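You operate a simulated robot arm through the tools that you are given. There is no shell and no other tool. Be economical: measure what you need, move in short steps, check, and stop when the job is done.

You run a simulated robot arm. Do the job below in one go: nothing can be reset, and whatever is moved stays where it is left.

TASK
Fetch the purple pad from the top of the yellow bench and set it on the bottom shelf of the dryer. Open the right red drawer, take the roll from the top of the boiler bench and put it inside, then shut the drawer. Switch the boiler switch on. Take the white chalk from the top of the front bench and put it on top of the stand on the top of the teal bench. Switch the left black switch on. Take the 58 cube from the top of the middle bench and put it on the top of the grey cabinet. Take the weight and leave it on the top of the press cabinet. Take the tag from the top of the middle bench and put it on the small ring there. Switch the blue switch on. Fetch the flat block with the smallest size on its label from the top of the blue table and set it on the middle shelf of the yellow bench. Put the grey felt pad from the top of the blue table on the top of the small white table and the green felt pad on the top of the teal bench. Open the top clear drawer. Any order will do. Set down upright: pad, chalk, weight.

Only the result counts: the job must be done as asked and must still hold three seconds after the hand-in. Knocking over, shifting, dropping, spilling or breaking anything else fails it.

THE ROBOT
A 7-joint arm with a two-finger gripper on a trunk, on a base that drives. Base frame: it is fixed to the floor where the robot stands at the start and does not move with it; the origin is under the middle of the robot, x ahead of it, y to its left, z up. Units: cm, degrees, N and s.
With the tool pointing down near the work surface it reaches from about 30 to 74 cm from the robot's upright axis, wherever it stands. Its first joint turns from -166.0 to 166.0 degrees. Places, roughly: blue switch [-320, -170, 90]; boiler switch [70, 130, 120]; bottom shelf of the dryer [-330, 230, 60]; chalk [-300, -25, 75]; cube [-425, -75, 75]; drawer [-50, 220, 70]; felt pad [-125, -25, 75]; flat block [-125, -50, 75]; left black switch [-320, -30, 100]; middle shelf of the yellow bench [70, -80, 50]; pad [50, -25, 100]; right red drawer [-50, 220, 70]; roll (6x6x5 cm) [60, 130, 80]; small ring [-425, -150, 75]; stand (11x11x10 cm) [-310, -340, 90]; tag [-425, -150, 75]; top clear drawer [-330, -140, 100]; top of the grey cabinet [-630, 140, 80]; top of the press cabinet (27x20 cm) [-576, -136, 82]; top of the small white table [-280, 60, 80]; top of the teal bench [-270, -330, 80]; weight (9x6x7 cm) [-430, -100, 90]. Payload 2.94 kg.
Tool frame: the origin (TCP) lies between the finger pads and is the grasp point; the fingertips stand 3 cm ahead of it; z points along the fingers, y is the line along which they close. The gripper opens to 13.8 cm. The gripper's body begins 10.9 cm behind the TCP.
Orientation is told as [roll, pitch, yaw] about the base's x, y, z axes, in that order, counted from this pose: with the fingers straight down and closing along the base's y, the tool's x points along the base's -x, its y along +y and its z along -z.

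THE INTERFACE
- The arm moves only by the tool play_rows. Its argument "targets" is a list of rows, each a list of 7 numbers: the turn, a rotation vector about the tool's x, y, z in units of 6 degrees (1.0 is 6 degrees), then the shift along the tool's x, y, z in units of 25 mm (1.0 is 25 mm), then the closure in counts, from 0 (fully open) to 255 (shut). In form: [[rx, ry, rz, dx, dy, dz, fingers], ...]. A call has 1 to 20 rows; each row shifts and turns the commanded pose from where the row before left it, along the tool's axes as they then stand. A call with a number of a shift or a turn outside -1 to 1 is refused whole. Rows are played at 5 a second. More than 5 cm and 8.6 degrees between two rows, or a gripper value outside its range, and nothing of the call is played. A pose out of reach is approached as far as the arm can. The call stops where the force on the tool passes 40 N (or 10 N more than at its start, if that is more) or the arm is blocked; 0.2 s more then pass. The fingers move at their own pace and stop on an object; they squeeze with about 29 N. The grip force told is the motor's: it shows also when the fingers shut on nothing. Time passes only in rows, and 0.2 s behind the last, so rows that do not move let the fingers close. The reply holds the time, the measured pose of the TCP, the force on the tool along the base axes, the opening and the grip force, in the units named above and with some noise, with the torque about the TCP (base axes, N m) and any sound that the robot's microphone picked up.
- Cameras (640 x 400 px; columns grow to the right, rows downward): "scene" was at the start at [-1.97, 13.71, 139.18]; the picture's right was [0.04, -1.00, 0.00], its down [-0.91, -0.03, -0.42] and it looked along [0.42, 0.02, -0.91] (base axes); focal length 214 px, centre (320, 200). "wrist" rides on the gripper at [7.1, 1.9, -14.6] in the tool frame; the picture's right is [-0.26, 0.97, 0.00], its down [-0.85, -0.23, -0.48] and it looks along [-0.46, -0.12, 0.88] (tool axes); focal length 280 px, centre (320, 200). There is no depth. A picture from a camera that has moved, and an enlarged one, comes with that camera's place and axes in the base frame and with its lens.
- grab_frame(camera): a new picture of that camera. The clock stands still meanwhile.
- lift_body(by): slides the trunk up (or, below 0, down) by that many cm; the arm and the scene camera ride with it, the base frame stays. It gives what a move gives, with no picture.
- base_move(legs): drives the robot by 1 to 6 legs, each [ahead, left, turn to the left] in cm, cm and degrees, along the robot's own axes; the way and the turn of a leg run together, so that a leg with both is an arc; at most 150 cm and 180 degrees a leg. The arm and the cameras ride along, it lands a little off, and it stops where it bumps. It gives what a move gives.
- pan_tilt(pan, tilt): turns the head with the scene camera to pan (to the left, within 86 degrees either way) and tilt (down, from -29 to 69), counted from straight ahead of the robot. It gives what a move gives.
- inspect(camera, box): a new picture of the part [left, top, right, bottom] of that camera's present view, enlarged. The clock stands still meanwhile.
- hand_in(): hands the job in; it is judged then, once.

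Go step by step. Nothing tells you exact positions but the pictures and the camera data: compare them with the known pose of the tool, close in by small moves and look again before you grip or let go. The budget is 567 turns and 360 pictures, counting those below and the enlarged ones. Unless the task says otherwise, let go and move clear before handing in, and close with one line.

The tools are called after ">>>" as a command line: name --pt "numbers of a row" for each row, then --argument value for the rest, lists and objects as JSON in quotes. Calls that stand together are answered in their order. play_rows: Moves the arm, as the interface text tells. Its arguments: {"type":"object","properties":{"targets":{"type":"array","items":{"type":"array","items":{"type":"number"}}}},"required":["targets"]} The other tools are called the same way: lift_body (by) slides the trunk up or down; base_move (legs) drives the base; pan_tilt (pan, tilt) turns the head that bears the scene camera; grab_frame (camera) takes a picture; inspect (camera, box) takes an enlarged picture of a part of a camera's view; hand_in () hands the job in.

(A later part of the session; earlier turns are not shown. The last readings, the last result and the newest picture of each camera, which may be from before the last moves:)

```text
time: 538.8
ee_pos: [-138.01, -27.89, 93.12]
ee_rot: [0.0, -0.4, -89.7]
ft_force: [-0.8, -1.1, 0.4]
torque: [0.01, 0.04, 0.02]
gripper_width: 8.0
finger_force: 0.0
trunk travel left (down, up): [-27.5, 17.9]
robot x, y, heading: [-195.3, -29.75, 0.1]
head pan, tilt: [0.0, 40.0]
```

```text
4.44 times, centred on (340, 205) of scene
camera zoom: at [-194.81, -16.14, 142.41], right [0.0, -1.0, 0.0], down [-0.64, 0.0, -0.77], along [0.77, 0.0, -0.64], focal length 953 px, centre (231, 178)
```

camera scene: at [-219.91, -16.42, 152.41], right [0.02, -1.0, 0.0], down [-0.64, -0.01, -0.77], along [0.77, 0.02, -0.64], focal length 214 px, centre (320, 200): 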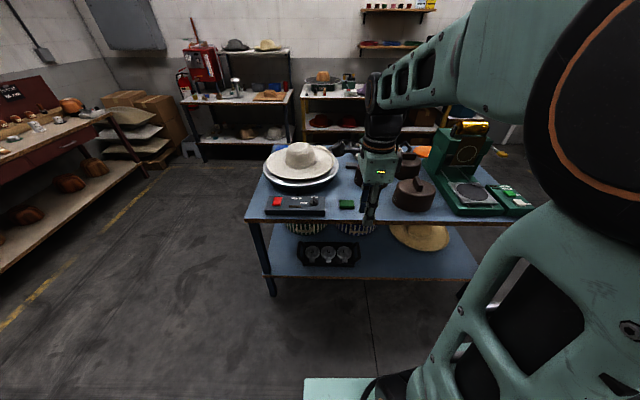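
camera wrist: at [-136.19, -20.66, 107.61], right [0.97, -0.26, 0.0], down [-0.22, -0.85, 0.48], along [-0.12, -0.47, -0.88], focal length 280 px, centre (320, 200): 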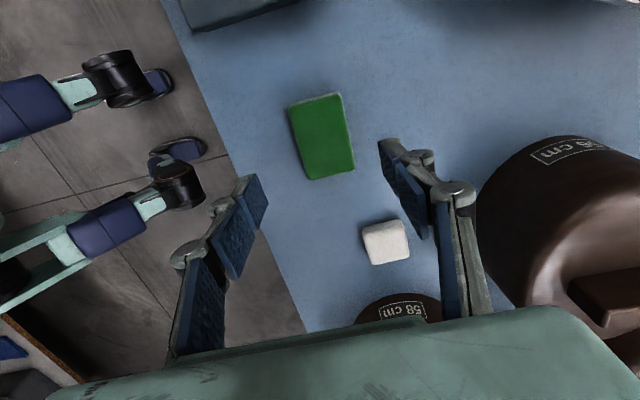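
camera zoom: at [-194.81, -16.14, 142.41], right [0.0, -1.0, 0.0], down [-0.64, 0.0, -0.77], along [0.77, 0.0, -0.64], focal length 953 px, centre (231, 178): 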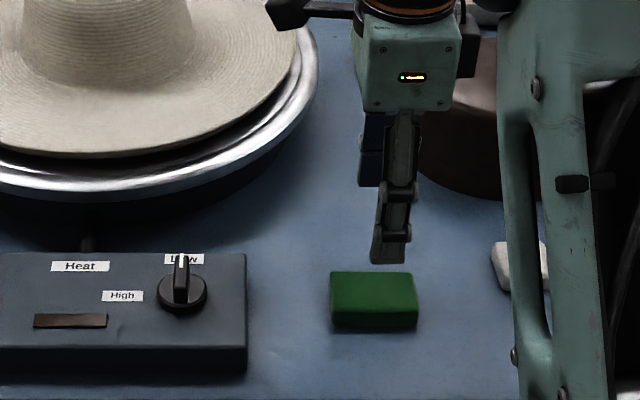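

>>> play_rows --pt "0 0 0 -0.08 0 1 120" --pt "0 0 0 0 0 1 120" --pt "0 0 0 0 0 1 120" --pt "0 0 0 0 0 0.64 120" --pt "0 0 0 0 0 0 255" --pt "0 0 0 0 0 0 255" --pt "0 0 0 0 0 0 255" --pt "0 0 0 0 0 0 255"

>>> grab_frame --camera "wrist"

```text
time: 540.6
ee_pos: [-138.14, -28.3, 83.96]
ee_rot: [-0.1, -0.3, -89.7]
ft_force: [-0.6, 0.3, -0.5]
torque: [0.02, -0.04, -0.01]
gripper_width: 4.86
finger_force: 29.0
trunk travel left (down, up): [-27.5, 17.9]
robot x, y, heading: [-195.12, -29.54, -0.0]
head pan, tilt: [0.0, 40.0]
```

```text
156 pictures are left
camera wrist: at [-136.33, -21.03, 98.45], right [0.97, -0.26, 0.0], down [-0.22, -0.85, 0.48], along [-0.12, -0.47, -0.88], focal length 280 px, centre (320, 200)
```

wrist: 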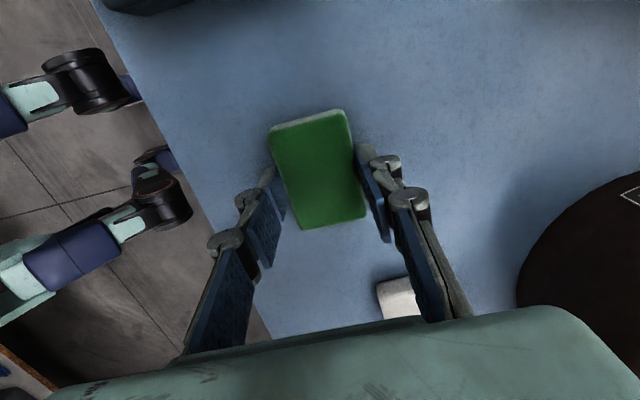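

>>> play_rows --pt "0 0 0 0 0 -1 255" --pt "0 0 0 0 0 -1 255" --pt "0 0 0 0 0 -1 255" --pt "0 0 0 0 0 -1 255" --pt "0 0 0 0 0 -1 255" --pt "0 0 0 0 0 -1 255" --pt "0 0 0 0 0 -1 255" --pt "0 0 0 0 0 -1 255" --pt "0 0 0 0 0 -1 255" --pt "0 0 0 0 -1 0 255" --pt "0 0 0 0 -1 0 255" --pt "0 0 0 0 -1 0 255" --pt "0 0 0 0 -1 0 255" --pt "0 0 0 0 -1 0 255" --pt "0 0 0 0 -1 0 255"

>>> base_move --legs '[[-18, 0, 0], [0, 0, -90], [115, -10, 0], [112, -10, 0]]'

>>> pan_tilt --pan 0 --tilt 45

>>> grab_frame --camera "scene"

>>> grab_frame --camera "wrist"

```text
time: 543.8
ee_pos: [-153.06, -28.19, 106.67]
ee_rot: [-0.1, -0.5, -89.7]
ft_force: [0.3, -0.4, -0.8]
torque: [-0.03, 0.01, 0.03]
gripper_width: 4.89
finger_force: 28.9
trunk travel left (down, up): [-27.5, 17.9]
robot x, y, heading: [-195.63, -29.84, 0.2]
head pan, tilt: [0.0, 40.0]
```

```text
time: 559.9
ee_pos: [-222.76, -299.13, 106.58]
ee_rot: [-0.2, -0.4, -177.5]
ft_force: [0.1, 0.1, -0.3]
torque: [0.02, -0.02, 0.0]
gripper_width: 4.88
finger_force: 29.1
trunk travel left (down, up): [-27.5, 17.9]
robot x, y, heading: [-225.44, -257.21, -87.7]
head pan, tilt: [0.0, 40.0]
```

```text
time: 560.6
ee_pos: [-222.79, -299.15, 106.79]
ee_rot: [-0.1, -0.4, -177.6]
ft_force: [-0.8, -0.2, -1.0]
torque: [0.02, -0.04, 0.01]
gripper_width: 4.86
finger_force: 29.1
trunk travel left (down, up): [-27.5, 17.9]
robot x, y, heading: [-225.18, -256.92, -87.8]
head pan, tilt: [0.0, 45.0]
```

```text
155 pictures are left
camera scene: at [-212.27, -256.72, 141.68], right [-1.0, -0.04, 0.0], down [-0.03, 0.71, -0.71], along [0.03, -0.71, -0.71], focal length 214 px, centre (320, 200)
```

scene: 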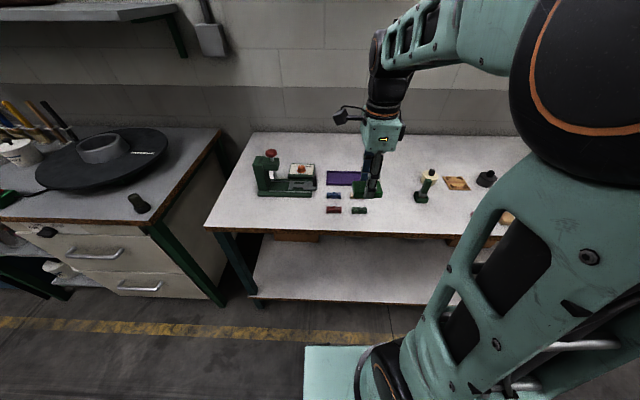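

```text
154 pictures are left
camera wrist: at [-215.66, -300.74, 121.16], right [-0.22, -0.98, 0.0], down [-0.85, 0.19, 0.48], along [-0.47, 0.11, -0.88], focal length 280 px, centre (320, 200)
```

wrist: 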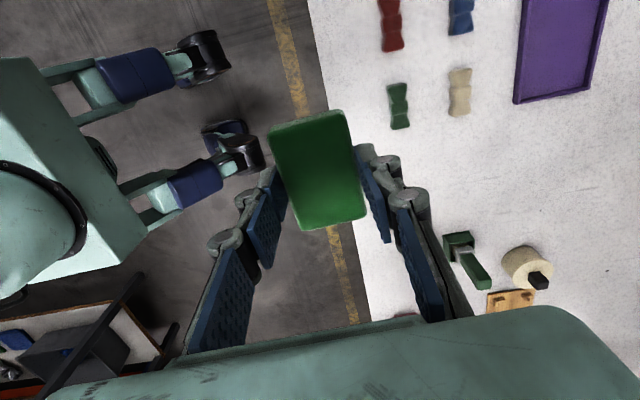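

>>> play_rows --pt "0 0 0 -1 0.9 0 255" --pt "0 0 0 -1 0.9 0 255" --pt "0 0 0 -1 0.9 0 255" --pt "0 0 0 -1 0.9 0 255" --pt "0 0 0 -1 0.9 0 255" --pt "0 0 0 -0.9 0.8 1 255" --pt "0 0 0 0 0 1 255" --pt "0 0 0 0 0 1 255" --pt "0 0 0 0 0 1 255" --pt "0 0 0 0 0 1 255" --pt "0 0 0 0 0 1 255"

>>> grab_frame --camera "wrist"

>>> inspect --camera "scene" --box '[300, 130, 460, 250]'

```text
time: 563.0
ee_pos: [-236.86, -312.9, 91.72]
ee_rot: [0.0, -0.5, -177.5]
ft_force: [-0.5, 0.1, -0.4]
torque: [-0.02, 0.0, 0.0]
gripper_width: 4.9
finger_force: 29.3
trunk travel left (down, up): [-27.5, 17.9]
robot x, y, heading: [-225.7, -257.15, -87.8]
head pan, tilt: [0.0, 45.0]
```

```text
153 pictures are left
camera wrist: at [-229.75, -314.49, 106.25], right [-0.22, -0.98, 0.0], down [-0.85, 0.19, 0.48], along [-0.47, 0.1, -0.88], focal length 280 px, centre (320, 200)
```

wrist: 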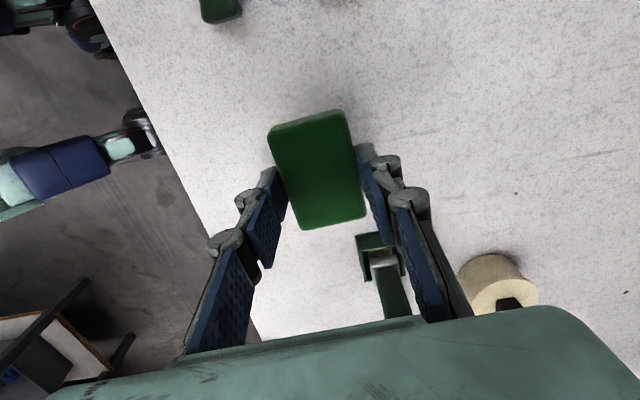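

```text
3.33 times, centred on (380, 190) of scene
camera zoom: at [-212.27, -256.73, 141.68], right [-1.0, -0.04, 0.0], down [-0.03, 0.71, -0.71], along [0.03, -0.71, -0.71], focal length 715 px, centre (120, 233)
```

zoom: 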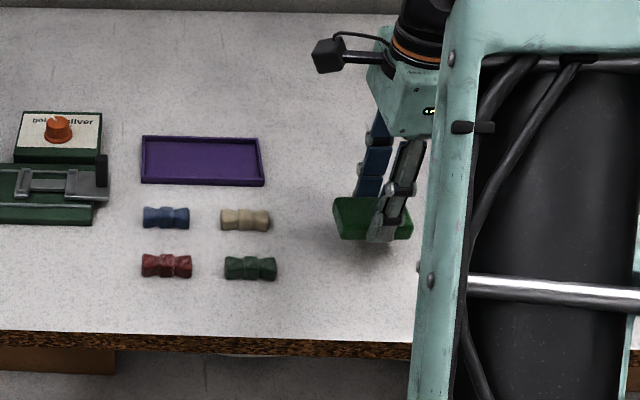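

>>> play_rows --pt "0 0 0 0.6 0 0.5 255" --pt "0 0 0 0 0 0.4 255" --pt "0 0 0 0 0 0.3 255"

>>> play_rows --pt "0 0 0 0 0 0.2 255" --pt "0 0 0 0 0 0.2 255"

```text
time: 563.8
ee_pos: [-235.6, -312.99, 88.75]
ee_rot: [-0.1, -0.3, -177.5]
ft_force: [0.1, 0.5, -0.9]
torque: [-0.01, 0.02, 0.01]
gripper_width: 4.89
finger_force: 28.9
trunk travel left (down, up): [-27.5, 17.9]
robot x, y, heading: [-226.1, -257.21, -87.6]
head pan, tilt: [0.0, 45.0]
```

```text
time: 564.4
ee_pos: [-235.4, -312.97, 87.88]
ee_rot: [0.0, -0.4, -177.5]
ft_force: [0.8, 2.0, 8.2]
torque: [0.08, 0.02, -0.03]
gripper_width: 4.85
finger_force: 29.4
trunk travel left (down, up): [-27.5, 17.9]
robot x, y, heading: [-225.45, -257.35, -87.6]
head pan, tilt: [0.0, 45.0]
```

Contact; release and lift clear.

>>> play_rows --pt "0 0 0 0 0 0 155" --pt "0 0 0 0 0 0 145" --pt "0 0 0 0 0 0 135" --pt "0 0 0 0 0 -0.5 135" --pt "0 0 0 0 0 -1 135" --pt "0 0 0 0 0 -1 135" --pt "0 0 0 0 0 -1 135" --pt "0 0 0 0 0 -1 135" --pt "0 0 0 0 0 -1 135" --pt "0 0 0 0 0 -1 135" --pt "0 0 0 0 0 -1 135" --pt "0 0 0 0 0 -1 135" --pt "0 0 0 0 -1 0 135" --pt "0 0 0 0 -1 0 135" --pt "0 0 0 0 -1 0 135" --pt "0 0 0 0 -1 0 135" --pt "0 0 0 0 -1 0 135"

>>> grab_frame --camera "wrist"

```text
time: 568.0
ee_pos: [-236.02, -300.37, 109.03]
ee_rot: [-0.1, -0.4, -177.5]
ft_force: [0.1, 1.1, 0.0]
torque: [0.03, 0.0, -0.01]
gripper_width: 6.5
finger_force: 0.2
trunk travel left (down, up): [-27.5, 17.9]
robot x, y, heading: [-225.74, -257.29, -87.6]
head pan, tilt: [0.0, 45.0]
```

```text
151 pictures are left
camera wrist: at [-228.83, -301.98, 123.52], right [-0.22, -0.98, 0.0], down [-0.85, 0.19, 0.48], along [-0.47, 0.11, -0.88], focal length 280 px, centre (320, 200)
```

wrist: 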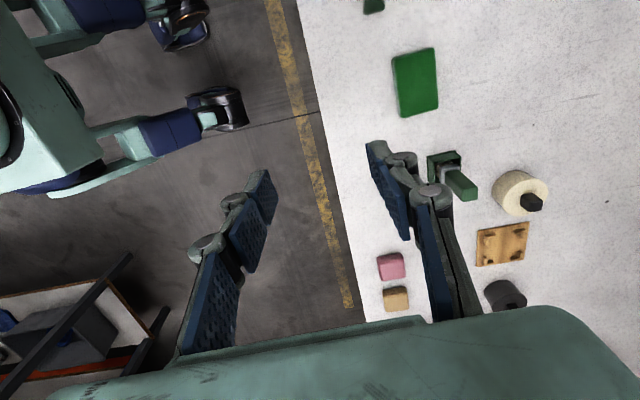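

>>> base_move --legs '[[-110, 5, 0], [-95, 5, 0], [0, 0, 88], [22, 0, 0]]'

>>> grab_frame --camera "scene"

>>> grab_frame --camera "wrist"

```text
time: 583.2
ee_pos: [-159.28, -64.91, 109.02]
ee_rot: [-0.1, -0.3, -89.8]
ft_force: [0.3, 0.5, 0.0]
torque: [-0.01, -0.01, -0.01]
gripper_width: 6.52
finger_force: 0.0
trunk travel left (down, up): [-27.5, 17.9]
robot x, y, heading: [-202.19, -52.6, -0.1]
head pan, tilt: [0.0, 45.0]
```

```text
150 pictures are left
camera scene: at [-202.15, -39.38, 141.68], right [0.0, -1.0, 0.0], down [-0.71, 0.0, -0.71], along [0.71, 0.0, -0.71], focal length 214 px, centre (320, 200)
```

scene: 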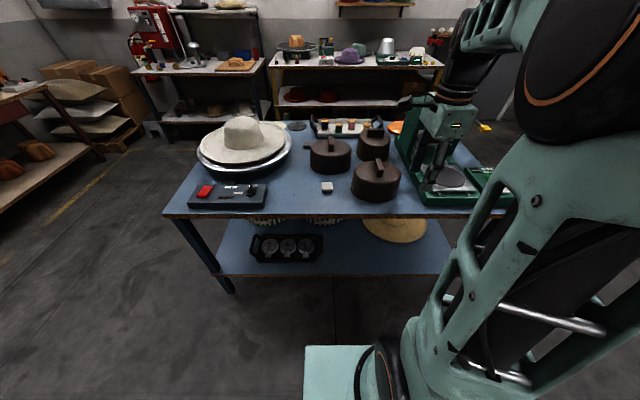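

```text
149 pictures are left
camera wrist: at [-157.53, -57.56, 123.51], right [0.97, -0.26, 0.0], down [-0.23, -0.85, 0.48], along [-0.12, -0.47, -0.88], focal length 280 px, centre (320, 200)
```

wrist: 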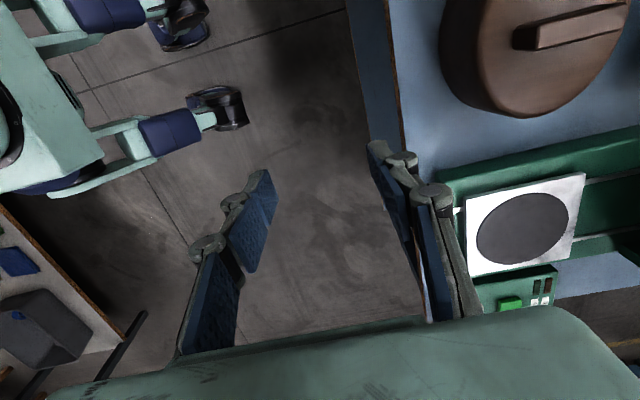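

>>> inspect --camera "scene" --box '[290, 110, 450, 220]'

```text
3.64 times, centred on (370, 165) of scene
camera zoom: at [-202.15, -39.38, 141.68], right [0.0, -1.0, 0.0], down [-0.71, 0.0, -0.71], along [0.71, 0.0, -0.71], focal length 780 px, centre (138, 327)
```

zoom: 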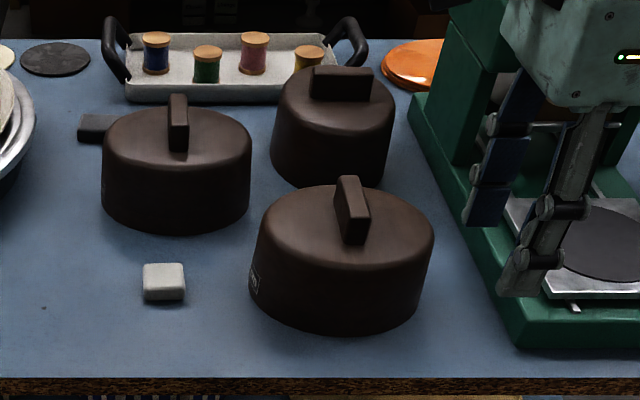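

>>> play_rows --pt "0 0 0 1 0 0 135" --pt "0 0 0 1 0 0 135" --pt "0 0 0 1 0 0 135" --pt "0 0 0 1 0 0 135" --pt "0 0 0 1 0 0 135" --pt "0 0 0 1 0 0 135" --pt "0 0 0 1 0 0 135" --pt "0 0 0 1 0 0 135" --pt "0 0 0 1 0 0 135" --pt "0 0 0 1 0 0 135" --pt "0 0 0 1 1 0 135" --pt "0 0 0 1 1 0 135" --pt "0 0 0 1 1 0 135" --pt "0 0 0 1 1 0 135" --pt "0 0 0 0 1 0 135" --pt "0 0 0 0 1 0 135"

>>> grab_frame --camera "wrist"

>>> inspect --camera "wrist" --box '[400, 60, 640, 300]'

```text
time: 586.6
ee_pos: [-144.56, -29.64, 108.76]
ee_rot: [-0.2, -0.4, -89.6]
ft_force: [0.0, 0.1, 0.2]
torque: [-0.01, 0.0, 0.0]
gripper_width: 6.5
finger_force: 0.1
trunk travel left (down, up): [-27.5, 17.9]
robot x, y, heading: [-202.08, -52.79, -0.1]
head pan, tilt: [0.0, 45.0]
```

```text
147 pictures are left
camera wrist: at [-142.76, -22.35, 123.16], right [0.97, -0.26, 0.0], down [-0.23, -0.85, 0.48], along [-0.12, -0.47, -0.88], focal length 280 px, centre (320, 200)
```

wrist: 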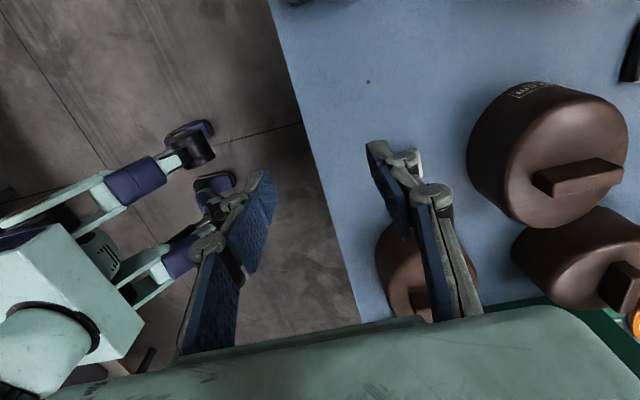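

```text
1.67 times, centred on (520, 180) of wrist
camera zoom: at [-142.76, -22.35, 123.16], right [0.97, -0.26, 0.0], down [-0.23, -0.85, 0.48], along [-0.12, -0.47, -0.88], focal length 467 px, centre (-13, 233)
```

zoom: 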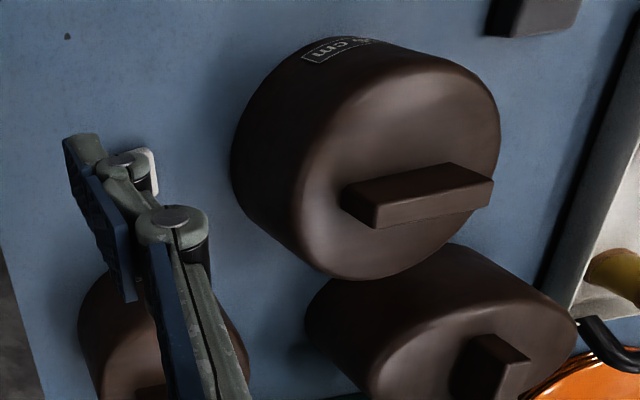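

>>> play_rows --pt "0 0 0 1 1 1 135" --pt "0 0 0 1 1 1 135" --pt "0 0 0 1 1 1 135" --pt "0 0 0 0 0 1 135" --pt "0 0 0 0 0 1 135" --pt "0 0 0 0 0 1 135"

>>> inspect --camera "wrist" --box '[460, 60, 640, 240]'

```text
time: 588.0
ee_pos: [-138.62, -22.88, 93.25]
ee_rot: [-0.2, -0.3, -89.7]
ft_force: [0.7, 0.4, 0.1]
torque: [0.02, -0.01, 0.02]
gripper_width: 6.5
finger_force: 0.1
out of reach, approached as far as the arm can: row 3
trunk travel left (down, up): [-27.5, 17.9]
robot x, y, heading: [-202.53, -52.93, -0.1]
head pan, tilt: [0.0, 45.0]
```

```text
2.22 times, centred on (550, 150) of wrist
camera zoom: at [-136.87, -15.59, 107.73], right [0.97, -0.26, 0.0], down [-0.23, -0.85, 0.48], along [-0.12, -0.47, -0.88], focal length 623 px, centre (-191, 311)
```

zoom: 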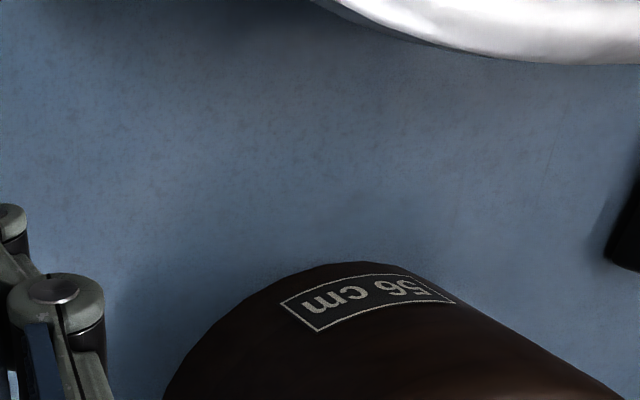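

>>> play_rows --pt "0 0 0 0 -1 -1 135" --pt "0 0 0 0 -1 -1 135" --pt "0 0 0 0 -1 -1 135" --pt "0 0 0 0 -1 -1 135" --pt "0 0 0 0 -1 -1 135" --pt "0 0 -1 0 0 0 135" --pt "0 0 -1 0 0 0 135" --pt "0 0 -1 0 0 0 135" --pt "0 0 -1 0 0 0 135" --pt "0 0 -1 0 0 0 135" --pt "0 0 -1 0 0 0 135" --pt "0 0 -1 0 0 0 135" --pt "0 0 -1 0 0 0 135" --pt "0 0 -1 0 0 0 135" --pt "0 0 -1 0 0 0 135" --pt "0 0 -1 0 0 0 135" --pt "0 0 -1 0 0 0 135" --pt "0 0 -1 0 0 0 135" --pt "0 0 -1 0 0 0 135" --pt "0 0 -1 0 0 0 135"

>>> base_move --legs '[[13, 0, 0]]'

```text
time: 592.2
ee_pos: [-151.05, -22.72, 105.82]
ee_rot: [-0.3, 0.1, 0.3]
ft_force: [0.0, 0.0, -0.1]
torque: [0.0, -0.01, 0.03]
gripper_width: 6.51
finger_force: 0.0
trunk travel left (down, up): [-27.5, 17.9]
robot x, y, heading: [-202.49, -52.81, 0.1]
head pan, tilt: [0.0, 45.0]
```

```text
time: 593.5
ee_pos: [-138.32, -22.75, 105.74]
ee_rot: [-0.5, 0.1, 0.2]
ft_force: [0.2, -1.2, -0.2]
torque: [-0.01, 0.0, 0.0]
gripper_width: 6.5
finger_force: 0.1
trunk travel left (down, up): [-27.5, 17.9]
robot x, y, heading: [-189.63, -53.08, -0.2]
head pan, tilt: [0.0, 45.0]
```

>>> play_rows --pt "0 0 0 0 -1 0 135" --pt "0 0 0 0 -1 0 135" --pt "0 0 0 0 -1 0 135" --pt "0 0 0 0 -1 0 135" --pt "0 0 0 0 -1 0 135" --pt "0 0 0 0 -1 0 135" --pt "0 0 0 0 -1 0 135" --pt "0 0 0 0 -1 0 135" --pt "0 0 0 0 -0.7 0 135" --pt "0 -1 0 0 0 0 135" --pt "0 -1 0 0 0 0 135" --pt "0 -1 0 0 0 0 135" --pt "0 -1 0 0 0 0 135" --pt "0 -1 0 0 0 0 135" --pt "0 -1 0 0 0 0 135" --pt "0 -1 0 0 0 0 135" --pt "0 -1 0 0 0 0 135" --pt "0 -1 0 0 0 0 135" --pt "0 -1 0 0 0 0 135"

>>> grab_frame --camera "wrist"

>>> grab_frame --camera "scene"

```text
time: 597.6
ee_pos: [-138.27, -45.59, 101.29]
ee_rot: [0.6, -49.9, -1.9]
ft_force: [0.6, -0.1, -0.4]
torque: [0.01, 0.01, 0.01]
gripper_width: 6.5
finger_force: 0.1
out of reach, approached as far as the arm can: row 19
trunk travel left (down, up): [-27.5, 17.9]
robot x, y, heading: [-189.58, -52.92, -0.0]
head pan, tilt: [0.0, 45.0]
stopped in row 19: the arm was blocked; the commanded pose is now the measured one
```

```text
144 pictures are left
camera wrist: at [-154.09, -43.2, 105.2], right [0.19, 0.96, 0.21], down [0.18, -0.24, 0.95], along [0.97, -0.15, -0.22], focal length 280 px, centre (320, 200)
```

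wrist: 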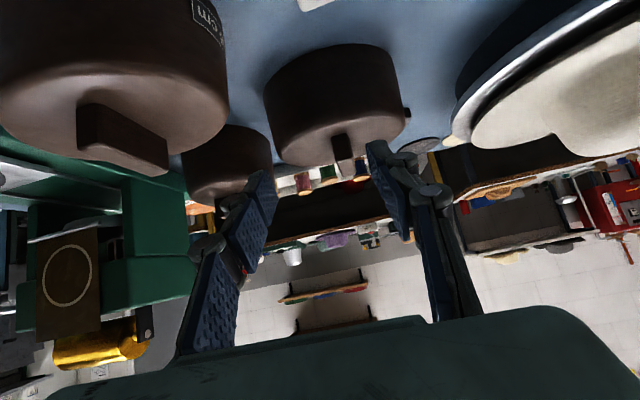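

```text
143 pictures are left
camera scene: at [-188.66, -40.43, 143.39], right [-0.12, -0.99, 0.0], down [-0.55, 0.06, -0.83], along [0.83, -0.1, -0.55], focal length 214 px, centre (320, 200)
```

scene: 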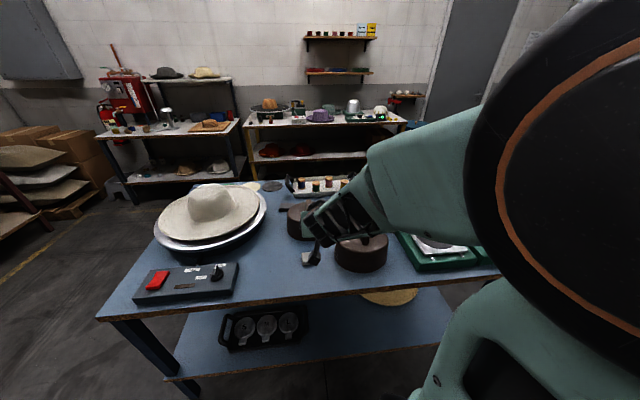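

>>> play_rows --pt "0 0 0 -0.64 0.1 0.77 135" --pt "0 0 0 -0.64 0.1 0.77 135" --pt "0 0 0 -0.64 0.1 0.77 135" --pt "0 0 0 -0.64 0.1 0.77 135" --pt "0 -1 0 0 0 0 135" --pt "0 -0.7 0 0 0 0 135"

>>> grab_frame --camera "wrist"

>>> grab_frame --camera "scene"

```text
time: 599.0
ee_pos: [-128.36, -44.74, 101.48]
ee_rot: [0.6, -60.5, -1.8]
ft_force: [-0.2, 0.5, -0.7]
torque: [-0.01, 0.02, 0.01]
gripper_width: 6.47
finger_force: 0.0
trunk travel left (down, up): [-27.5, 17.9]
robot x, y, heading: [-189.32, -52.69, -0.1]
head pan, tilt: [0.0, 45.0]
```

```text
142 pictures are left
camera wrist: at [-144.6, -42.32, 102.45], right [0.15, 0.96, 0.23], down [0.0, -0.24, 0.97], along [0.99, -0.15, -0.03], focal length 280 px, centre (320, 200)
```

wrist: 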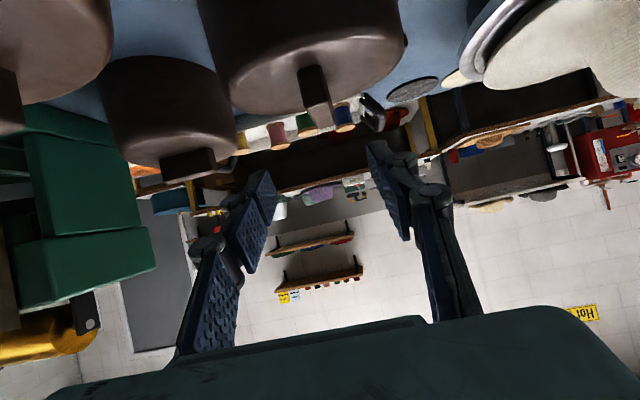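

```text
141 pictures are left
camera scene: at [-189.38, -39.39, 141.68], right [0.0, -1.0, 0.0], down [-0.71, 0.0, -0.71], along [0.71, 0.0, -0.71], focal length 214 px, centre (320, 200)
```

scene: 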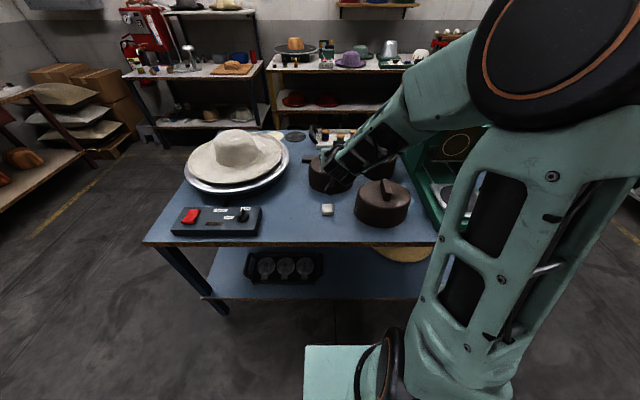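

>>> play_rows --pt "0 0 0 0 0 1 135" --pt "0 0 0 0 0 1 135" --pt "0 0 0 0 0 1 135" --pt "0 0 0 0 0 1 145"

>>> grab_frame --camera "wrist"

>>> inspect --camera "scene" --box '[290, 120, 420, 230]'

```text
time: 600.0
ee_pos: [-119.63, -44.85, 96.45]
ee_rot: [0.5, -60.4, -1.6]
ft_force: [-0.6, -0.7, 0.3]
torque: [0.0, -0.01, -0.01]
gripper_width: 5.94
finger_force: 0.0
trunk travel left (down, up): [-27.5, 17.9]
robot x, y, heading: [-189.38, -52.74, -0.0]
head pan, tilt: [0.0, 45.0]
```

```text
140 pictures are left
camera wrist: at [-135.95, -42.56, 97.56], right [0.15, 0.96, 0.23], down [0.0, -0.23, 0.97], along [0.99, -0.15, -0.04], focal length 280 px, centre (320, 200)
```

wrist: 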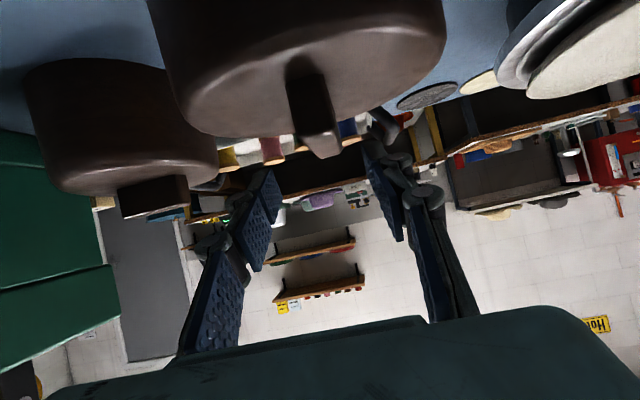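

```text
3.64 times, centred on (355, 175) of scene
camera zoom: at [-189.36, -39.39, 141.68], right [0.0, -1.0, 0.0], down [-0.71, 0.0, -0.71], along [0.71, 0.0, -0.71], focal length 780 px, centre (193, 291)
```

zoom: 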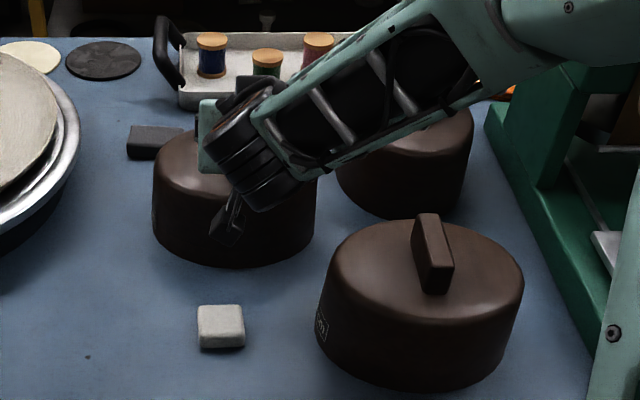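

>>> play_rows --pt "0 0 0 0.15 0 0.9 145" --pt "0 0 0 0.15 0.1 0.9 145" --pt "0 0 0 0.15 0.1 0.8 150"

>>> grab_frame --camera "wrist"

>>> inspect --camera "scene" --box '[290, 120, 420, 230]'

```text
time: 600.9
ee_pos: [-114.43, -44.45, 92.35]
ee_rot: [0.5, -60.4, -1.6]
ft_force: [-0.4, 0.8, -0.5]
torque: [0.0, 0.0, -0.01]
gripper_width: 5.69
finger_force: 0.0
trunk travel left (down, up): [-27.5, 17.9]
robot x, y, heading: [-189.31, -53.28, -0.1]
head pan, tilt: [0.0, 45.0]
```

```text
138 pictures are left
camera wrist: at [-130.63, -42.06, 93.36], right [0.15, 0.96, 0.23], down [0.0, -0.23, 0.97], along [0.99, -0.15, -0.04], focal length 280 px, centre (320, 200)
```

wrist: 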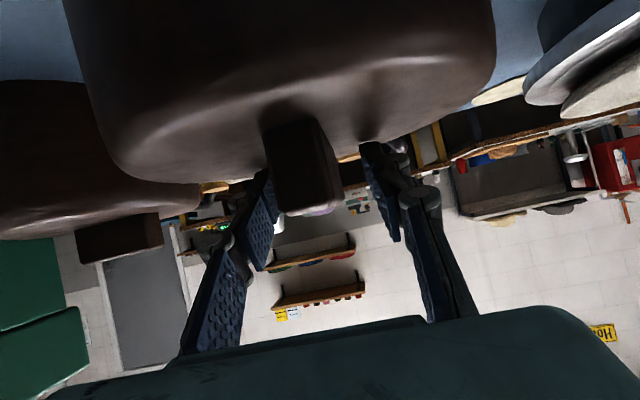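

```text
3.64 times, centred on (355, 175) of scene
camera zoom: at [-189.38, -39.38, 141.68], right [0.0, -1.0, 0.0], down [-0.71, 0.0, -0.71], along [0.71, 0.0, -0.71], focal length 780 px, centre (193, 291)
```

zoom: 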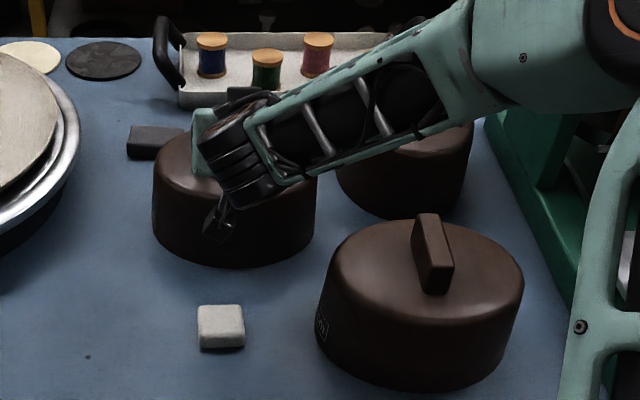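

>>> play_rows --pt "0 0 0 0 0 0 255" --pt "0 0 0 0 0 0 255" --pt "0 0 0 0 0 0 255" --pt "0 0 0 0 0 0 255"

>>> play_rows --pt "0 0 0 -0.43 0 -0.25 255" --pt "0 0 0 -0.43 0 -0.25 255" --pt "0 0 0 -0.43 0 -0.25 255"

>>> grab_frame --camera "wrist"

>>> inspect --camera "scene" --box '[290, 120, 420, 230]'

```text
time: 601.9
ee_pos: [-114.37, -44.24, 92.47]
ee_rot: [0.4, -60.4, -1.5]
ft_force: [1.4, 2.1, 0.0]
torque: [-0.32, -0.11, 0.22]
gripper_width: 2.41
finger_force: 29.1
trunk travel left (down, up): [-27.5, 17.9]
robot x, y, heading: [-189.38, -52.48, -0.1]
head pan, tilt: [0.0, 45.0]
```

```text
time: 602.6
ee_pos: [-114.41, -44.39, 95.92]
ee_rot: [0.6, -60.2, -1.7]
ft_force: [-0.2, 0.3, -10.8]
torque: [0.01, -0.13, 0.0]
gripper_width: 2.4
finger_force: 28.7
trunk travel left (down, up): [-27.5, 17.9]
robot x, y, heading: [-189.83, -52.93, -0.2]
head pan, tilt: [0.0, 45.0]
```

```text
136 pictures are left
camera wrist: at [-130.67, -42.05, 96.95], right [0.15, 0.96, 0.23], down [0.0, -0.23, 0.97], along [0.99, -0.15, -0.04], focal length 280 px, centre (320, 200)
```

wrist: 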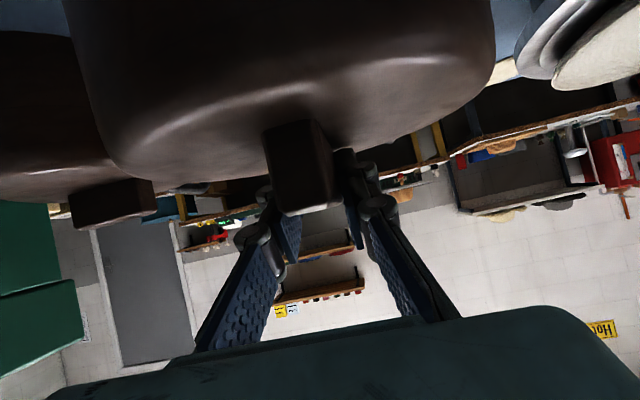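

```text
3.64 times, centred on (355, 175) of scene
camera zoom: at [-189.24, -39.37, 141.67], right [0.0, -1.0, 0.0], down [-0.71, 0.0, -0.71], along [0.71, 0.0, -0.71], focal length 780 px, centre (193, 291)
```

zoom: 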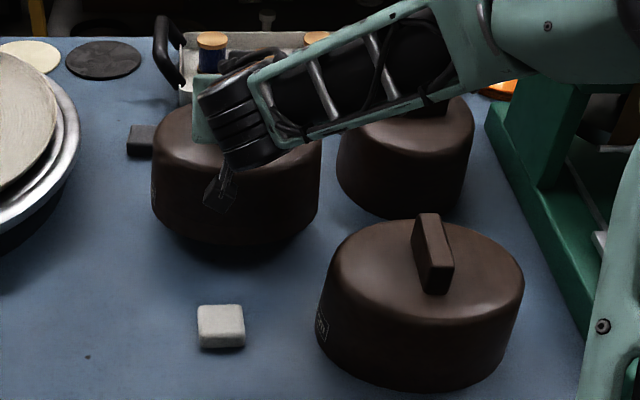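

>>> lift_body --by 14

>>> base_move --legs '[[-35, 0, 0]]'

>>> pan_tilt --pan 0 --tilt 25

>>> grab_frame --camera "scene"

```text
time: 604.3
ee_pos: [-114.35, -44.45, 109.85]
ee_rot: [0.4, -60.3, -1.5]
ft_force: [0.3, -0.5, -11.0]
torque: [0.01, -0.19, -0.02]
gripper_width: 2.4
finger_force: 28.7
trunk travel left (down, up): [-41.5, 3.9]
robot x, y, heading: [-189.32, -52.8, 0.2]
head pan, tilt: [0.0, 45.0]
```

```text
time: 606.6
ee_pos: [-149.5, -44.6, 109.87]
ee_rot: [0.4, -60.4, -1.9]
ft_force: [0.0, 0.2, -10.3]
torque: [-0.01, -0.13, -0.01]
gripper_width: 2.38
finger_force: 28.7
trunk travel left (down, up): [-41.5, 3.9]
robot x, y, heading: [-224.64, -52.56, -0.0]
head pan, tilt: [0.0, 45.0]
```

```text
time: 607.4
ee_pos: [-149.39, -44.56, 109.95]
ee_rot: [0.5, -60.3, -2.0]
ft_force: [0.5, 0.3, -10.8]
torque: [0.02, -0.15, 0.0]
gripper_width: 2.4
finger_force: 29.3
trunk travel left (down, up): [-41.5, 3.9]
robot x, y, heading: [-224.44, -52.64, 0.1]
head pan, tilt: [0.0, 25.0]
```

```text
134 pictures are left
camera scene: at [-223.06, -39.3, 158.73], right [0.0, -1.0, 0.0], down [-0.42, 0.0, -0.91], along [0.91, 0.0, -0.42], focal length 214 px, centre (320, 200)
```

scene: 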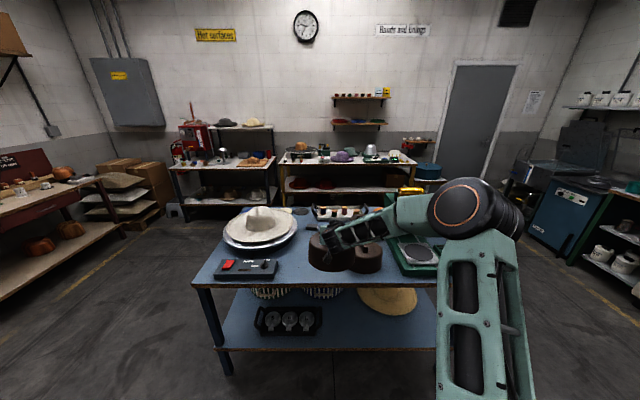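

>>> play_rows --pt "0 0 0 0.49 0 -0.87 255" --pt "0 0 0 0.49 0 -0.87 255" --pt "0 0 0 0.49 0 -0.87 255" --pt "0 0 0 0.49 0 -0.87 255" --pt "0 0 0 0.49 0 -0.87 255"

>>> base_move --legs '[[-10, 0, 0], [0, 145, 0], [120, 0, 0], [58, 0, 0]]'

>>> grab_frame --camera "scene"

```text
time: 608.6
ee_pos: [-161.83, -44.2, 110.24]
ee_rot: [0.4, -60.4, -1.8]
ft_force: [-1.0, 0.5, -10.9]
torque: [-0.01, -0.16, -0.01]
gripper_width: 2.37
finger_force: 29.5
trunk travel left (down, up): [-41.5, 3.9]
robot x, y, heading: [-224.69, -52.67, -0.5]
head pan, tilt: [0.0, 25.0]
```

```text
time: 630.9
ee_pos: [5.17, 103.16, 110.07]
ee_rot: [0.3, -60.3, -1.7]
ft_force: [1.0, 0.2, -11.0]
torque: [-0.01, -0.12, -0.01]
gripper_width: 2.37
finger_force: 28.9
trunk travel left (down, up): [-41.5, 3.9]
robot x, y, heading: [-57.2, 94.51, 0.2]
head pan, tilt: [0.0, 25.0]
```

```text
133 pictures are left
camera scene: at [-56.2, 108.0, 158.73], right [0.0, -1.0, 0.0], down [-0.42, 0.0, -0.91], along [0.91, 0.0, -0.42], focal length 214 px, centre (320, 200)
```

scene: 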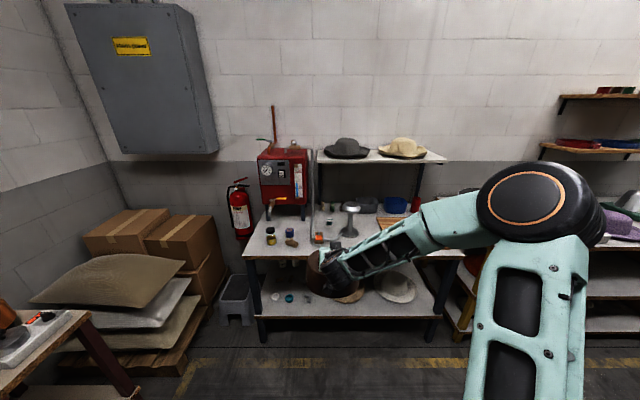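

>>> base_move --legs '[[19, 0, 0], [0, -60, 0]]'

>>> grab_frame --camera "scene"

```text
time: 637.9
ee_pos: [24.19, 42.39, 110.08]
ee_rot: [0.5, -60.3, -1.8]
ft_force: [0.2, -0.8, -11.5]
torque: [-0.01, -0.19, -0.02]
gripper_width: 2.37
finger_force: 28.9
trunk travel left (down, up): [-41.5, 3.9]
robot x, y, heading: [-38.5, 34.04, -0.3]
head pan, tilt: [0.0, 25.0]
```

```text
132 pictures are left
camera scene: at [-37.21, 47.24, 158.74], right [0.0, -1.0, 0.0], down [-0.42, 0.0, -0.91], along [0.91, 0.0, -0.42], focal length 214 px, centre (320, 200)
```

scene: 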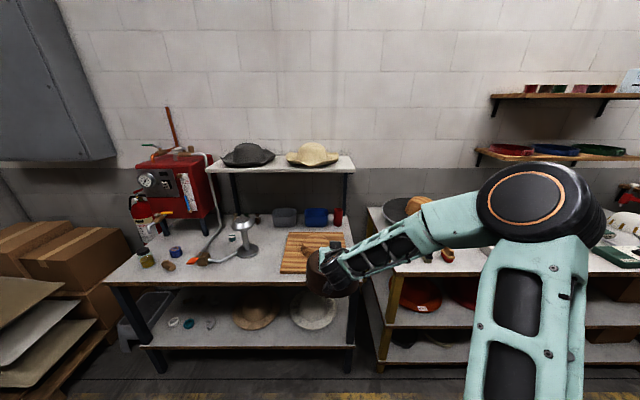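

>>> base_move --legs '[[0, -60, 0.3], [0, -48, 0]]'

>>> pan_tilt --pan 0 --tilt 40

>>> grab_frame --camera "scene"

>>> grab_frame --camera "wrist"

```text
time: 648.0
ee_pos: [24.58, -65.75, 110.09]
ee_rot: [0.5, -60.3, -0.6]
ft_force: [-0.9, -0.1, -10.6]
torque: [-0.02, -0.12, 0.03]
gripper_width: 2.35
finger_force: 28.9
trunk travel left (down, up): [-41.5, 3.9]
robot x, y, heading: [-37.97, -75.19, 1.0]
head pan, tilt: [0.0, 25.0]
```

```text
time: 648.8
ee_pos: [24.45, -65.65, 110.08]
ee_rot: [0.5, -60.3, -0.6]
ft_force: [0.4, 0.0, -10.7]
torque: [-0.01, -0.11, 0.01]
gripper_width: 2.37
finger_force: 29.0
trunk travel left (down, up): [-41.5, 3.9]
robot x, y, heading: [-38.03, -75.42, 0.7]
head pan, tilt: [0.0, 40.0]
```

```text
131 pictures are left
camera scene: at [-37.64, -61.93, 156.41], right [0.02, -1.0, 0.0], down [-0.64, -0.01, -0.77], along [0.77, 0.01, -0.64], focal length 214 px, centre (320, 200)
```

scene: 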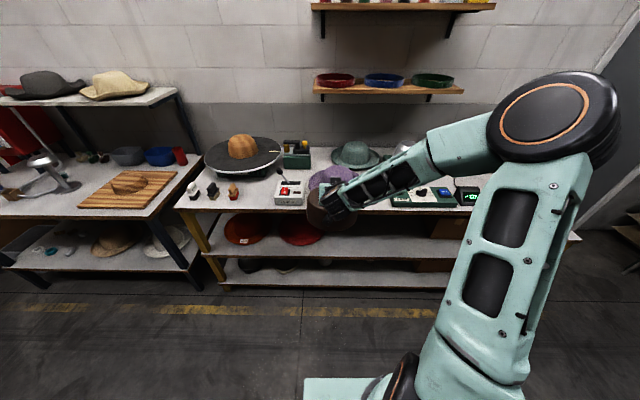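

```text
130 pictures are left
camera wrist: at [8.22, -63.6, 111.1], right [0.14, 0.96, 0.23], down [0.01, -0.23, 0.97], along [0.99, -0.13, -0.04], focal length 280 px, centre (320, 200)
```

wrist: 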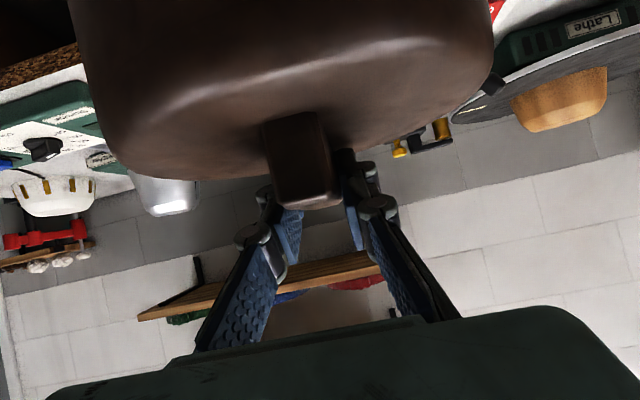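

>>> base_move --legs '[[-3, -23, -0.7]]'

>>> lift_body --by -20

>>> grab_frame --camera "scene"

>>> grab_frame --camera "wrist"

```text
time: 651.3
ee_pos: [23.1, -88.36, 109.73]
ee_rot: [0.6, -59.8, -1.7]
ft_force: [-0.3, 0.5, -10.4]
torque: [0.01, -0.13, -0.01]
gripper_width: 2.37
finger_force: 29.3
trunk travel left (down, up): [-41.5, 3.9]
robot x, y, heading: [-39.15, -97.32, 0.2]
head pan, tilt: [0.0, 40.0]
stopped in leg 1: the robot was blocked; the commanded pose is now the measured one
```

```text
time: 653.5
ee_pos: [23.17, -88.4, 89.87]
ee_rot: [0.5, -60.0, -1.7]
ft_force: [0.8, 0.8, -10.4]
torque: [-0.04, -0.15, 0.0]
gripper_width: 2.36
finger_force: 29.4
trunk travel left (down, up): [-21.5, 23.9]
robot x, y, heading: [-39.2, -97.44, 0.1]
head pan, tilt: [0.0, 40.0]
```

```text
129 pictures are left
camera scene: at [-38.86, -83.73, 136.41], right [0.0, -1.0, 0.0], down [-0.64, 0.0, -0.77], along [0.77, 0.0, -0.64], focal length 214 px, centre (320, 200)
```

scene: 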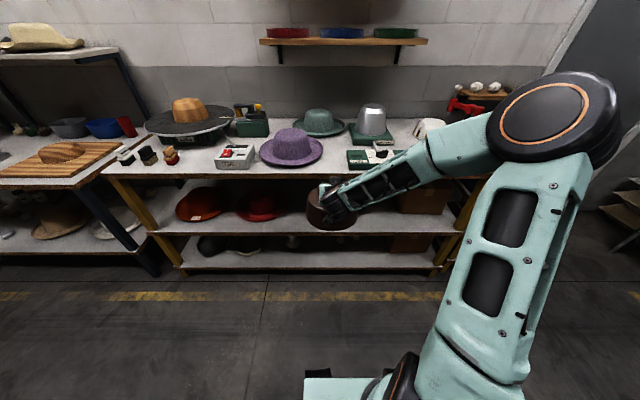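

```text
128 pictures are left
camera wrist: at [6.92, -86.12, 91.05], right [0.15, 0.96, 0.23], down [0.01, -0.23, 0.97], along [0.99, -0.15, -0.04], focal length 280 px, centre (320, 200)
```

wrist: 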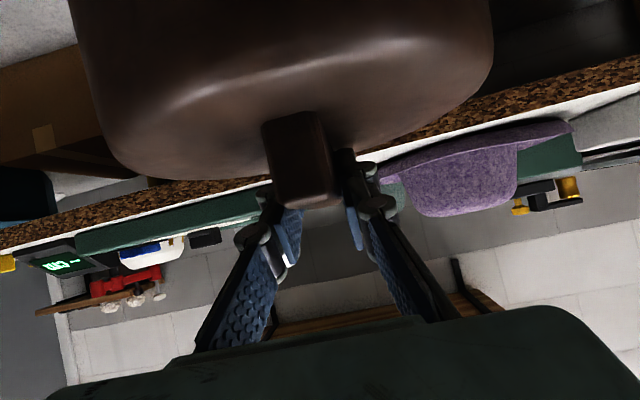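

>>> lift_body --by -20

>>> pan_tilt --pan 0 --tilt 30

>>> grab_frame --camera "scene"

>>> grab_frame --camera "wrist"

```text
time: 655.7
ee_pos: [23.14, -88.52, 69.95]
ee_rot: [0.6, -60.1, -1.7]
ft_force: [-0.3, -0.2, -11.4]
torque: [-0.04, -0.11, 0.03]
gripper_width: 2.36
finger_force: 29.3
trunk travel left (down, up): [-1.5, 43.9]
robot x, y, heading: [-39.42, -97.5, 0.1]
head pan, tilt: [0.0, 40.0]
```

```text
time: 656.4
ee_pos: [23.08, -88.43, 69.88]
ee_rot: [0.5, -60.1, -1.8]
ft_force: [-0.4, 0.7, -10.8]
torque: [0.01, -0.11, -0.01]
gripper_width: 2.38
finger_force: 28.9
trunk travel left (down, up): [-1.5, 43.9]
robot x, y, heading: [-39.49, -97.27, 0.0]
head pan, tilt: [0.0, 30.0]
```

```text
127 pictures are left
camera scene: at [-38.34, -83.73, 117.93], right [0.0, -1.0, 0.0], down [-0.5, 0.0, -0.87], along [0.87, 0.0, -0.5], focal length 214 px, centre (320, 200)
```

scene: 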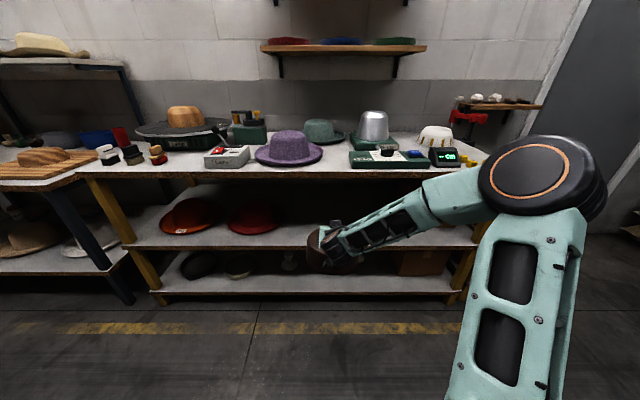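

```text
126 pictures are left
camera wrist: at [6.9, -86.12, 71.04], right [0.15, 0.96, 0.23], down [0.01, -0.23, 0.97], along [0.99, -0.15, -0.04], focal length 280 px, centre (320, 200)
```

wrist: 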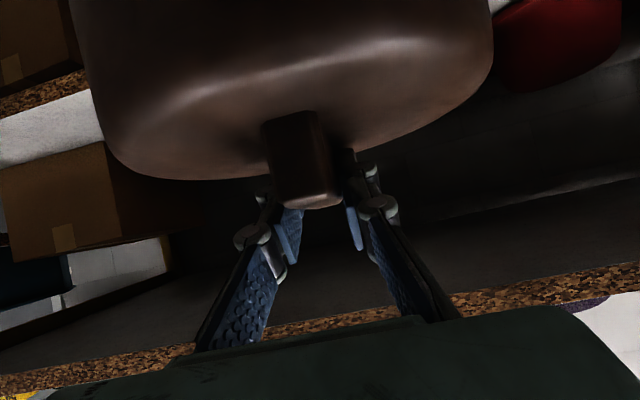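

>>> play_rows --pt "0 0 0 0.7 0 0.39 255" --pt "0 0 0 0.7 0 0.39 255"

>>> base_move --legs '[[12, 0, 0]]'

>>> grab_frame --camera "wrist"

>>> grab_frame --camera "scene"

```text
time: 657.0
ee_pos: [23.12, -88.43, 65.88]
ee_rot: [0.5, -60.0, -1.6]
ft_force: [0.9, -0.7, -10.8]
torque: [-0.01, -0.09, 0.02]
gripper_width: 2.38
finger_force: 29.0
trunk travel left (down, up): [-1.5, 43.9]
robot x, y, heading: [-39.55, -97.19, 0.1]
head pan, tilt: [0.0, 30.0]
```

```text
time: 658.2
ee_pos: [35.26, -88.3, 65.71]
ee_rot: [0.5, -60.1, -1.8]
ft_force: [-0.2, 0.2, -11.1]
torque: [-0.04, -0.14, 0.03]
gripper_width: 2.37
finger_force: 29.2
trunk travel left (down, up): [-1.5, 43.9]
robot x, y, heading: [-27.19, -97.22, 0.3]
head pan, tilt: [0.0, 30.0]
```

```text
125 pictures are left
camera wrist: at [19.02, -86.07, 66.91], right [0.15, 0.96, 0.23], down [0.01, -0.23, 0.97], along [0.99, -0.15, -0.04], focal length 280 px, centre (320, 200)
```

wrist: 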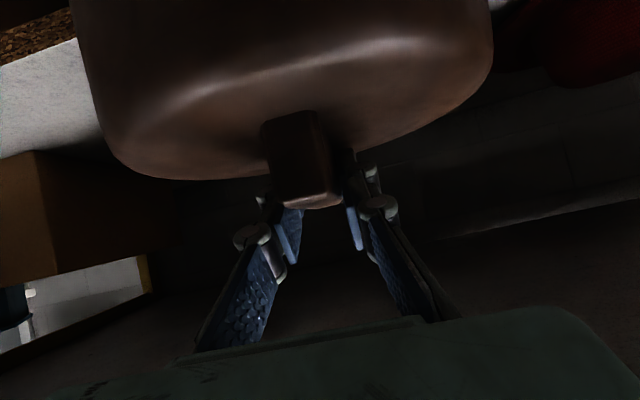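

```text
124 pictures are left
camera scene: at [-26.21, -83.73, 117.94], right [0.0, -1.0, 0.0], down [-0.5, 0.0, -0.87], along [0.87, 0.0, -0.5], focal length 214 px, centre (320, 200)
```

scene: 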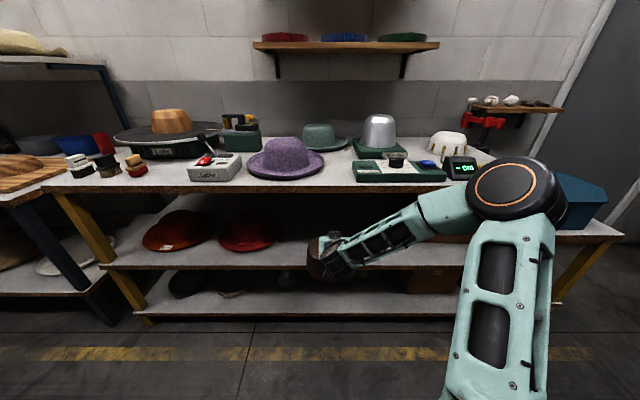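

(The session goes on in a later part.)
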